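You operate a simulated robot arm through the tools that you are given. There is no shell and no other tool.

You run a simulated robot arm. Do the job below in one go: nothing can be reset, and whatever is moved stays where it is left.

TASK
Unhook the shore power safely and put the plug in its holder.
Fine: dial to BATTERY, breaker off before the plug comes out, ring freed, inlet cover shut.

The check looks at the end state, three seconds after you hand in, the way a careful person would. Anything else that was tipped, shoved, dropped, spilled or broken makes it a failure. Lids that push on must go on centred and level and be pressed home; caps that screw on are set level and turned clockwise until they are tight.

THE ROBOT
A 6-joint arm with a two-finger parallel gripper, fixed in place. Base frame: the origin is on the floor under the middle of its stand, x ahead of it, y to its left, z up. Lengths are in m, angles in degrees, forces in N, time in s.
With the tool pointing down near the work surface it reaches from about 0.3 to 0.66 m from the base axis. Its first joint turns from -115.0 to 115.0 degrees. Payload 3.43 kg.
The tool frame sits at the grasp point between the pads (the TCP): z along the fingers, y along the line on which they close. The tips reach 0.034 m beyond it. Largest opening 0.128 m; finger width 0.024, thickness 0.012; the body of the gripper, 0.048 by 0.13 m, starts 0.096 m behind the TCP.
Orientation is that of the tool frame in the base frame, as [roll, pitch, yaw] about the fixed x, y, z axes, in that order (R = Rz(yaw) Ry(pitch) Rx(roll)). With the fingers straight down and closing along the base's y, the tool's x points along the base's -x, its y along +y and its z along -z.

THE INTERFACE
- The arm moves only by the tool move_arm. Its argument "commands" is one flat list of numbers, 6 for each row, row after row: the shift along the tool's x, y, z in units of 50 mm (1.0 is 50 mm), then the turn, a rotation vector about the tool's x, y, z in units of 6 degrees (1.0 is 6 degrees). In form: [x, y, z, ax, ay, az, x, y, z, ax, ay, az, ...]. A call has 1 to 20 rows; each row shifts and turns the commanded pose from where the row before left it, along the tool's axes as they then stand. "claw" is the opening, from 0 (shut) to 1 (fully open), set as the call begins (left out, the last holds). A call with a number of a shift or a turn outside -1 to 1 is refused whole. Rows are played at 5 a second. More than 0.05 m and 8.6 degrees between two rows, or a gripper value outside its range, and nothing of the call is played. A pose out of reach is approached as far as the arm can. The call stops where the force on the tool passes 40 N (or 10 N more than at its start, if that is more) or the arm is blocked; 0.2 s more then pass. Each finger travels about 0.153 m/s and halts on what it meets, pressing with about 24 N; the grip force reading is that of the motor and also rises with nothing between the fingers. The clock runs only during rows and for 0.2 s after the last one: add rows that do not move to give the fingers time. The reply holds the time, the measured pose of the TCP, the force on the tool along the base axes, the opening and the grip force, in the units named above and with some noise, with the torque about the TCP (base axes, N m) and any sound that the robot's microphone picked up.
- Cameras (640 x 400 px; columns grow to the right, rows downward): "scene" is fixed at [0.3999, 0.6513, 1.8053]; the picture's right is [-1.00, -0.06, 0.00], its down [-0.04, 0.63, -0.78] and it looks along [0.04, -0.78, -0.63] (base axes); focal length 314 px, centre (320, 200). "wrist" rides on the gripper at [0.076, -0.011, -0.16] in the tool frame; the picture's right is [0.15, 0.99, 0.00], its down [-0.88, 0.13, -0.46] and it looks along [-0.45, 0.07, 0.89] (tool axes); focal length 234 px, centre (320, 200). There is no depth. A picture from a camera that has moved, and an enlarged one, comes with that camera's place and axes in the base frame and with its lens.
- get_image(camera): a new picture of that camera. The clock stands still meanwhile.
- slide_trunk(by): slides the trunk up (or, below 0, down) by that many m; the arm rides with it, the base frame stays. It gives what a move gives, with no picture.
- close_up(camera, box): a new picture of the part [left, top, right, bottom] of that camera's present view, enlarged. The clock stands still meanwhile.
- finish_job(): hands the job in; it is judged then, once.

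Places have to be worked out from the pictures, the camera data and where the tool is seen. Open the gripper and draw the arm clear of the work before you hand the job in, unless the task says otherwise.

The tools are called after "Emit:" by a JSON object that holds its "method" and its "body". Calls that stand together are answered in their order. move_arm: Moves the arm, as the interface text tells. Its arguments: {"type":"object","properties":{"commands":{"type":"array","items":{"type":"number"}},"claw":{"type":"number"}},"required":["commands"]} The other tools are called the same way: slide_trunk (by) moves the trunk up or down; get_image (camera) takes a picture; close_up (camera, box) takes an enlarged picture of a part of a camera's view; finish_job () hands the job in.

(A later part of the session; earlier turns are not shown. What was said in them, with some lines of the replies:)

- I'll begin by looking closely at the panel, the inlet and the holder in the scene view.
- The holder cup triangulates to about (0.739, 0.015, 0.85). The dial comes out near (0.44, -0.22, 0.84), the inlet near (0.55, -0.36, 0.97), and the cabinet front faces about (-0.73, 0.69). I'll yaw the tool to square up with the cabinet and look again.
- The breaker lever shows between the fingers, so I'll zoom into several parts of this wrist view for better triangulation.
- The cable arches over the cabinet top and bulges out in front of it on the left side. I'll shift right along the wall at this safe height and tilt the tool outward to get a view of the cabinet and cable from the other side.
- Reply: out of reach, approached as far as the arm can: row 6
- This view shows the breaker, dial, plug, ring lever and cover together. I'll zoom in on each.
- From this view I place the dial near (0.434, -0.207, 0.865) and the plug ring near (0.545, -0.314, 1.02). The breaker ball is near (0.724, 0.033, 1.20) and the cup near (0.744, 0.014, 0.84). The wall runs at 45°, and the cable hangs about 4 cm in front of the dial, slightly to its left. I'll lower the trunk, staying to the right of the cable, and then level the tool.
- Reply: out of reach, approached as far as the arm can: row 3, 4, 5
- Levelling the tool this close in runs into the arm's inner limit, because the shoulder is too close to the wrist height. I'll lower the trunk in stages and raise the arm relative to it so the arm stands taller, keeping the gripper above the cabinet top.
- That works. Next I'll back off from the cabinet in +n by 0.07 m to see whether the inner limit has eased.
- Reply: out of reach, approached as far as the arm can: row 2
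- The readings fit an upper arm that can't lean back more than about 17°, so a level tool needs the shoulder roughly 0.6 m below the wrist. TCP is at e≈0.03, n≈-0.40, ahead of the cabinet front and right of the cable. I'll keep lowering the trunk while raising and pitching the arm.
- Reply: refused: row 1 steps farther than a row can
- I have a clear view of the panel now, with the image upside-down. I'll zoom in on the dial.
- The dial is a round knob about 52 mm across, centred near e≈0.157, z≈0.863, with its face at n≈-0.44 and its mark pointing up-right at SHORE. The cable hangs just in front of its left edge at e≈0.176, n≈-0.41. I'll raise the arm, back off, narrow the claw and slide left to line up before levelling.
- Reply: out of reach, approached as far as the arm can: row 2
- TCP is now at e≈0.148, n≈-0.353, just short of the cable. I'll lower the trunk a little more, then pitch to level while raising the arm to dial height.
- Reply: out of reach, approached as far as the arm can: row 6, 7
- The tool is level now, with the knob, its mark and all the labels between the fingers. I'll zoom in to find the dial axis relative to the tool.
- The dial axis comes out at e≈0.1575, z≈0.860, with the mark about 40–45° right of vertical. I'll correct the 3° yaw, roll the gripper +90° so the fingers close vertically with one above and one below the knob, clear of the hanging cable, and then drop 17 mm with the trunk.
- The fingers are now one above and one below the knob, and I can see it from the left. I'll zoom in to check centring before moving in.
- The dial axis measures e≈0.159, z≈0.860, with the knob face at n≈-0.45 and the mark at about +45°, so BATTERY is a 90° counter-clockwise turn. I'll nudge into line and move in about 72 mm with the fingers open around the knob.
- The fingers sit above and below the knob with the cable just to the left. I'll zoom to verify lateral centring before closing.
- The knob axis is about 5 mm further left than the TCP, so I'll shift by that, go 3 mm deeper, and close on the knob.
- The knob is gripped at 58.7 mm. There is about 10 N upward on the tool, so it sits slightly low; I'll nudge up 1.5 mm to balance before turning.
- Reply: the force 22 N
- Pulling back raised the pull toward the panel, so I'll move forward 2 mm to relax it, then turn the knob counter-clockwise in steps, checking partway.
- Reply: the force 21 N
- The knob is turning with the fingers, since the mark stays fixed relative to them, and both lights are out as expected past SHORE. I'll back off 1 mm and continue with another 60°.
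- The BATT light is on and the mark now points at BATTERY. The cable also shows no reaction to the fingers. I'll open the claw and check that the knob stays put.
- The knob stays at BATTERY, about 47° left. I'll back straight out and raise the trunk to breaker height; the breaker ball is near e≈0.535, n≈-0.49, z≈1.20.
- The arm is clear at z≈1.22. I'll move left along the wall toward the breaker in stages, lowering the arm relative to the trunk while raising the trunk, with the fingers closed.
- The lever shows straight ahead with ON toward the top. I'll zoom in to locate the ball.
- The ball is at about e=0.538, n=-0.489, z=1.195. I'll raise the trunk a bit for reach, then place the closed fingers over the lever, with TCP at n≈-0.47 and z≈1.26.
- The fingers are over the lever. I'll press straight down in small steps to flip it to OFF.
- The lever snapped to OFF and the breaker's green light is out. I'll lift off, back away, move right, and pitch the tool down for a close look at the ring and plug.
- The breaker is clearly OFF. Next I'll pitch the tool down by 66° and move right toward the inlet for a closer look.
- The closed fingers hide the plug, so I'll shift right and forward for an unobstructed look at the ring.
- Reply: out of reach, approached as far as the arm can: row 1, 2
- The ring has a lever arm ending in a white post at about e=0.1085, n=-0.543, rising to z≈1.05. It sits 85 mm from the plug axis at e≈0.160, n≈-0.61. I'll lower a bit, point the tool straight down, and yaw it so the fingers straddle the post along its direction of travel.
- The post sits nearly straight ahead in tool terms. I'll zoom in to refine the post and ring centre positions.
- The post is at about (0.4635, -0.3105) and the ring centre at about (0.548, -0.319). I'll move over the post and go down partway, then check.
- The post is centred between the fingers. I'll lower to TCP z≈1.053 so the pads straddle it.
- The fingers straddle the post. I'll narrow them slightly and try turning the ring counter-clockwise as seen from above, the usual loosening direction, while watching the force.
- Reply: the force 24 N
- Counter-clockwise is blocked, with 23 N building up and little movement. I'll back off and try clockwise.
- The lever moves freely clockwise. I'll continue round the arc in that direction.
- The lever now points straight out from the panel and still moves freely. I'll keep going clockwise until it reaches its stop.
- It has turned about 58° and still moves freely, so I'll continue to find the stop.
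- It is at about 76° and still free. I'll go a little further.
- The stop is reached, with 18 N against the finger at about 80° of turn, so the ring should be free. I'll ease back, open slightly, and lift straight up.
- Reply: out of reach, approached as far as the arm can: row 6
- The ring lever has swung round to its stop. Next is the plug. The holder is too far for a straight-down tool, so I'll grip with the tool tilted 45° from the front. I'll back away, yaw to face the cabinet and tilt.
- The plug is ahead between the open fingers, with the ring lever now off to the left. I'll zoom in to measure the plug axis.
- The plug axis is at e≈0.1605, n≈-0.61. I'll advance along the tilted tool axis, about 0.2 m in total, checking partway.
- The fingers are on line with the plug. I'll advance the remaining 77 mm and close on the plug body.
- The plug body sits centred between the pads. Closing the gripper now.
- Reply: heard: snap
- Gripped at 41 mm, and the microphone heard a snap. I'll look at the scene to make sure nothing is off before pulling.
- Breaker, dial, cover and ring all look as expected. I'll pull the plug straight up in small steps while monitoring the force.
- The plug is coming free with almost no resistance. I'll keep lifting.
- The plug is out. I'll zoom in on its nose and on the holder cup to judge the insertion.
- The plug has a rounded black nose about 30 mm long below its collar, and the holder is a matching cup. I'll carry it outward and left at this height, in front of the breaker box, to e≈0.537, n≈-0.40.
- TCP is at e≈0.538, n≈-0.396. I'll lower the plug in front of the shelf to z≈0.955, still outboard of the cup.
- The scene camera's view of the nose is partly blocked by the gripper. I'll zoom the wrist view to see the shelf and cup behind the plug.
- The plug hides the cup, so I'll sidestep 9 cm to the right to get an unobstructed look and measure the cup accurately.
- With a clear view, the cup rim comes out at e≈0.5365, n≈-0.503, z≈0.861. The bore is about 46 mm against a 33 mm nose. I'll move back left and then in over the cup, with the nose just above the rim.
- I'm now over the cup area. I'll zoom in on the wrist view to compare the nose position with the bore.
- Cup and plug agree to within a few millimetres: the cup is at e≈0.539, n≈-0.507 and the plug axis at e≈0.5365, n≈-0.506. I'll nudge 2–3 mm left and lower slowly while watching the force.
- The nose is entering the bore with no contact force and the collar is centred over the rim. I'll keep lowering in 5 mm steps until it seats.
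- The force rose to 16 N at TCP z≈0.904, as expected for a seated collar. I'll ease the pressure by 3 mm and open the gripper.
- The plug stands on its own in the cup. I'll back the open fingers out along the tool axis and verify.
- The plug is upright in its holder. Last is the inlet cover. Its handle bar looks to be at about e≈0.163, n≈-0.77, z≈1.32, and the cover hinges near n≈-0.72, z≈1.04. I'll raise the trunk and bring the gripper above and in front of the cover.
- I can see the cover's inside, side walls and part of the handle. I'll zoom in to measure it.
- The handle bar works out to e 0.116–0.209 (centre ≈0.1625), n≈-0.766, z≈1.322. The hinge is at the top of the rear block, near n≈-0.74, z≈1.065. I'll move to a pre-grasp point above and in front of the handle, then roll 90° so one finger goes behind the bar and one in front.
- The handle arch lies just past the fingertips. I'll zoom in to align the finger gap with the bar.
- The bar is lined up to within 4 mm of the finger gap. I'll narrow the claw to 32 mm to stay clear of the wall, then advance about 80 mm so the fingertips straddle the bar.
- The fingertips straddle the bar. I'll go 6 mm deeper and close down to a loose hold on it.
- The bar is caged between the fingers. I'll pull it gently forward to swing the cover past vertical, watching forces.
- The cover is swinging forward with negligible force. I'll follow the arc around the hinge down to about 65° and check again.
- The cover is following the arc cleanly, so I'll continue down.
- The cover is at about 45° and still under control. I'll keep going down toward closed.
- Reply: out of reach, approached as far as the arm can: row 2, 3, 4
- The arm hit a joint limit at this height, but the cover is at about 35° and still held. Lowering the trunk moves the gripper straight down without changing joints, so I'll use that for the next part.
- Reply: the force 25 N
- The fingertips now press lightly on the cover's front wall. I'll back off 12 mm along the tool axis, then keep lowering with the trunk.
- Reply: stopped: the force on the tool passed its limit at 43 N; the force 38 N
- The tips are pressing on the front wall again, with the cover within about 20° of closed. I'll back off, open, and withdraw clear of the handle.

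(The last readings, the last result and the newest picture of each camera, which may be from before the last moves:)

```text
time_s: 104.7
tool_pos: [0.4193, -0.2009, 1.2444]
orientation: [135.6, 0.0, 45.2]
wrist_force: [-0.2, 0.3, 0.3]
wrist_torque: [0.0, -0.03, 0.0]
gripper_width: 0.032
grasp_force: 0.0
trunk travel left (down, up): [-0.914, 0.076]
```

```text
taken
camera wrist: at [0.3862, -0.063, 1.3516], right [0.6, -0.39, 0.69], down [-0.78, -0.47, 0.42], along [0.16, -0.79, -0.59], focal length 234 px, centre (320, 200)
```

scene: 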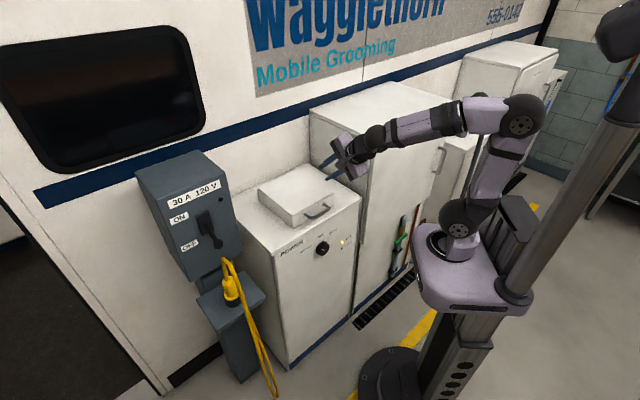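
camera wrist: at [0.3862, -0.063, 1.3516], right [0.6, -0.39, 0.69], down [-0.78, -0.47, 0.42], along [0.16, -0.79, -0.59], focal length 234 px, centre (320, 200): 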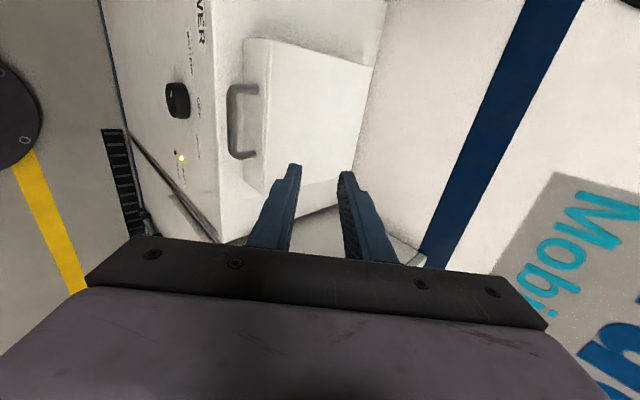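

The cover settled shut as I withdrew. I'll zoom in to see whether it's fully down.

Emit:
{"method": "close_up", "body": {"camera": "scene", "box": [225, 150, 365, 250]}}

Emit:
{"method": "close_up", "body": {"camera": "wrist", "box": [160, 0, 420, 260]}}

Emit:
{"method": "close_up", "body": {"camera": "scene", "box": [150, 170, 290, 330]}}

```text
4.00 times, centred on (295, 200) of scene
camera zoom: at [0.3999, 0.6513, 1.8053], right [-1.0, -0.06, 0.0], down [-0.04, 0.63, -0.78], along [0.04, -0.78, -0.63], focal length 1256 px, centre (420, 200)
```

zoom: 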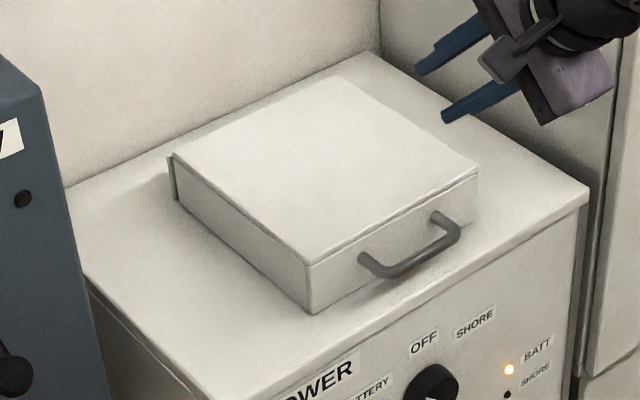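

```text
1.54 times, centred on (290, 130) of wrist
camera zoom: at [0.3862, -0.063, 1.3516], right [0.6, -0.39, 0.69], down [-0.78, -0.47, 0.42], along [0.16, -0.79, -0.59], focal length 360 px, centre (366, 308)
```

zoom: 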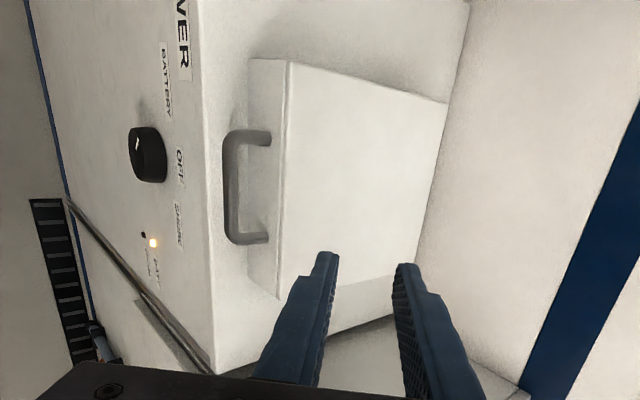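

```text
2.50 times, centred on (220, 250) of scene
camera zoom: at [0.3999, 0.6513, 1.8053], right [-1.0, -0.06, 0.0], down [-0.04, 0.63, -0.78], along [0.04, -0.78, -0.63], focal length 785 px, centre (570, 75)
```

zoom: 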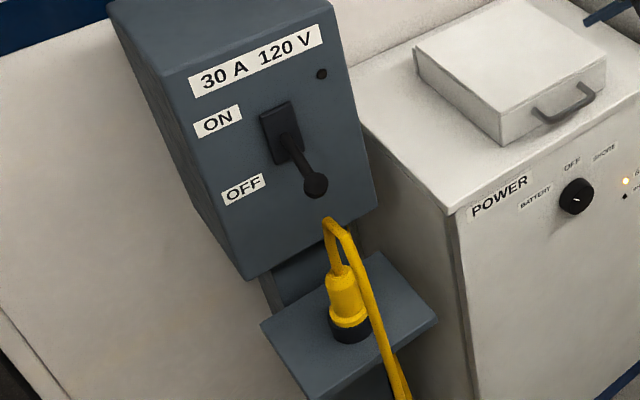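

The cover looks flush, the breaker is OFF, the dial is at BATTERY and the plug is upright. I'll zoom in more on the cover edges and the plug seating to be sure.

Emit:
{"method": "close_up", "body": {"camera": "scene", "box": [260, 165, 350, 230]}}

Emit:
{"method": "close_up", "body": {"camera": "scene", "box": [200, 250, 270, 320]}}

```text
6.15 times, centred on (305, 198) of scene
camera zoom: at [0.3999, 0.6513, 1.8053], right [-1.0, -0.06, 0.0], down [-0.04, 0.63, -0.78], along [0.04, -0.78, -0.63], focal length 1933 px, centre (412, 215)
```

zoom: 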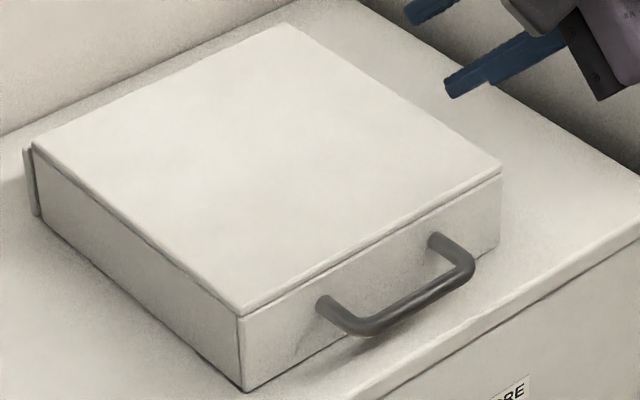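

```text
5.71 times, centred on (235, 285) of scene
camera zoom: at [0.3999, 0.6513, 1.8053], right [-1.0, -0.06, 0.0], down [-0.04, 0.63, -0.78], along [0.04, -0.78, -0.63], focal length 1795 px, centre (806, -286)
```

zoom: 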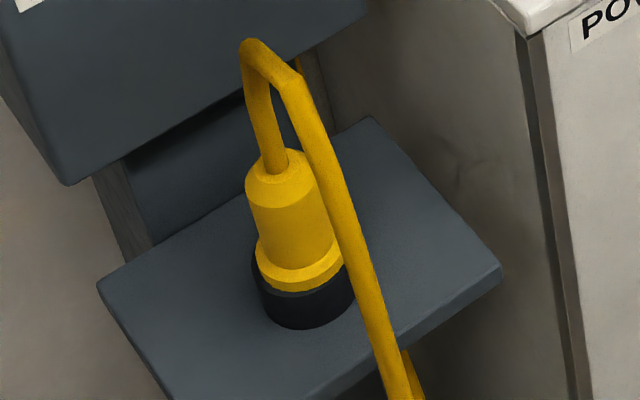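

The plug is seated and upright, and the cover sits level with its walls down on the cabinet top. I'll confirm with a light press near its front edge using the closed fingertips, moving over it first.

Emit:
{"method": "move_arm", "body": {"commands": [0, 0.14, 0.7, 0, 0, 0, 0, 0.14, 0.7, 0, 0, 0, 0, 0.14, 0.7, 0, 0, 0], "claw": 0.0}}

Emit:
{"method": "slide_trunk", "body": {"by": -0.06}}

Emit:
{"method": "close_up", "body": {"camera": "scene", "box": [225, 130, 365, 230]}}

```text
time_s: 105.5
tool_pos: [0.4848, -0.2654, 1.1837]
orientation: [135.7, -0.2, 45.3]
wrist_force: [0.7, -0.9, -0.2]
wrist_torque: [0.0, 0.01, 0.0]
gripper_width: 0.0
grasp_force: 23.9
trunk travel left (down, up): [-0.914, 0.076]
```

```text
time_s: 106.5
tool_pos: [0.4829, -0.2653, 1.1243]
orientation: [135.7, 0.0, 45.2]
wrist_force: [-0.9, 0.3, 0.1]
wrist_torque: [-0.03, -0.02, 0.04]
gripper_width: 0.0001
grasp_force: 24.4
trunk travel left (down, up): [-0.854, 0.136]
```

```text
4.00 times, centred on (295, 180) of scene
camera zoom: at [0.3999, 0.6513, 1.8053], right [-1.0, -0.06, 0.0], down [-0.04, 0.63, -0.78], along [0.04, -0.78, -0.63], focal length 1256 px, centre (420, 280)
```

zoom: 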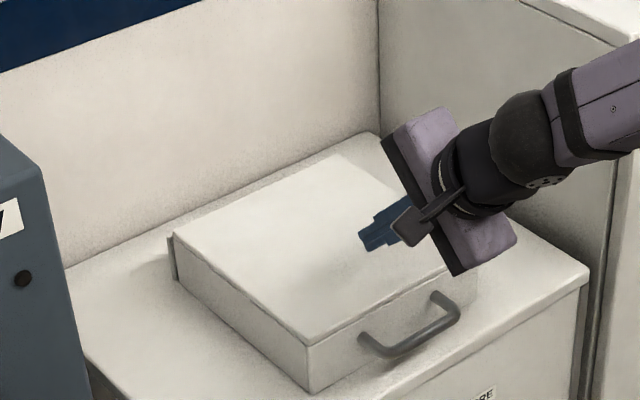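

The fingertips hover about 2–3 cm above the cover. I'll lower onto it gently.

Emit:
{"method": "slide_trunk", "body": {"by": -0.022}}

Emit:
{"method": "slide_trunk", "body": {"by": -0.006}}

```text
time_s: 107.2
tool_pos: [0.483, -0.2652, 1.103]
orientation: [135.6, 0.0, 45.2]
wrist_force: [0.4, 0.1, -0.8]
wrist_torque: [-0.02, 0.01, -0.04]
gripper_width: 0.0
grasp_force: 23.9
trunk travel left (down, up): [-0.832, 0.158]
```

```text
time_s: 107.7
tool_pos: [0.4841, -0.2633, 1.1006]
orientation: [135.2, -0.2, 45.3]
wrist_force: [-1.0, -0.2, 19.3]
wrist_torque: [-0.24, -0.14, -0.04]
gripper_width: 0.0
grasp_force: 24.1
trunk travel left (down, up): [-0.826, 0.164]
```

Firm contact at 19 N with no give, so the cover is fully home. I'll lift off, back the arm away with the gripper open, and take a final look.

Emit:
{"method": "slide_trunk", "body": {"by": 0.12}}

Emit:
{"method": "move_arm", "body": {"commands": [0, 0, -0.7, 0, 0, 0, 0, 0, -0.7, 0, 0, 0, 0, 0, -0.5, 0, 0, 0], "claw": 0.6}}

Emit:
{"method": "get_image", "body": {"camera": "scene"}}

Emit:
{"method": "close_up", "body": {"camera": "scene", "box": [150, 150, 370, 330]}}

```text
time_s: 109.2
tool_pos: [0.4827, -0.2643, 1.2168]
orientation: [135.5, -0.1, 45.3]
wrist_force: [0.7, -0.1, -0.2]
wrist_torque: [0.0, -0.01, -0.05]
gripper_width: 0.0
grasp_force: 23.7
trunk travel left (down, up): [-0.946, 0.044]
```

```text
time_s: 110.0
tool_pos: [0.4338, -0.2172, 1.2851]
orientation: [135.6, 0.0, 45.1]
wrist_force: [-1.0, 0.1, -0.3]
wrist_torque: [0.02, 0.0, 0.0]
gripper_width: 0.0767
grasp_force: 0.0
trunk travel left (down, up): [-0.946, 0.044]
```

```text
taken
```

scene: 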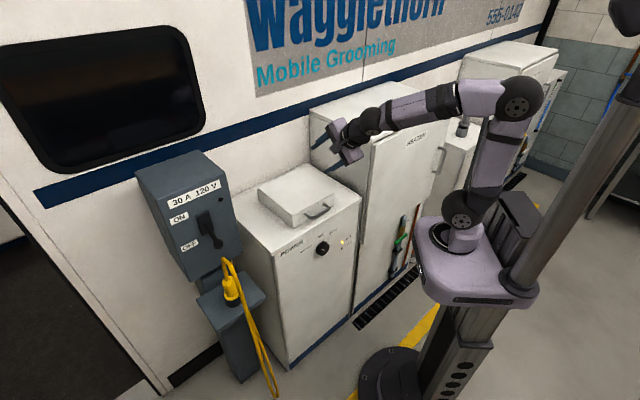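

```text
2.22 times, centred on (260, 240) of scene
camera zoom: at [0.3999, 0.6513, 1.8053], right [-1.0, -0.06, 0.0], down [-0.04, 0.63, -0.78], along [0.04, -0.78, -0.63], focal length 698 px, centre (453, 111)
```

zoom: 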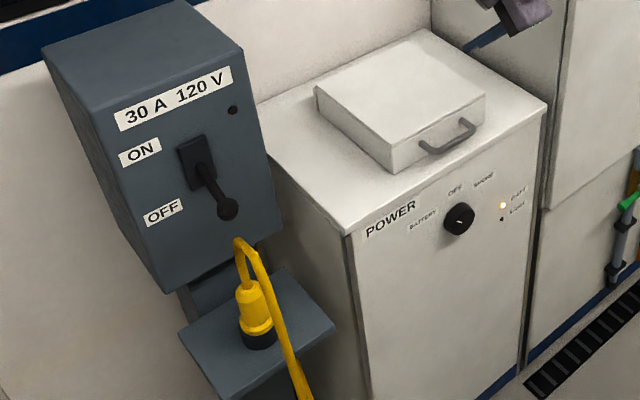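

The final view shows the dial at BATTERY with the BATT light lit and the breaker OFF. The plug stands upright in its holder and the inlet cover is shut flat; I freed the ring before the cover went down. The gripper is open and clear of the work, so I'm handing in.

Emit:
{"method": "finish_job", "body": {}}

```text
The job is handed in.
```

The shore power is unhooked and the plug is in its holder. I've handed the job in, but I haven't seen the check's verdict.

- **Dial:** turned to BATTERY first; the BATT light is on.
- **Breaker:** switched OFF before I touched the plug; its green light is out.
- **Ring:** freed by turning its lever clockwise about 80° to the stop. Counter-clockwise was blocked; I pushed that way briefly, up to about 23 N.
- **Plug:** pulled straight up with almost no resistance and set upright in the holder until it seated.
- **Inlet cover:** swung shut by its handle, then pressed with about 19 N. It didn't give, so it is fully down. It dropped the last 20° or so on its own when I let go.

As I gripped the plug, the microphone picked up a snap. I found no visible damage and the plug came out normally, but I don't know what made the sound.

In the last picture nothing else looked moved, and the arm was clear with the gripper open.
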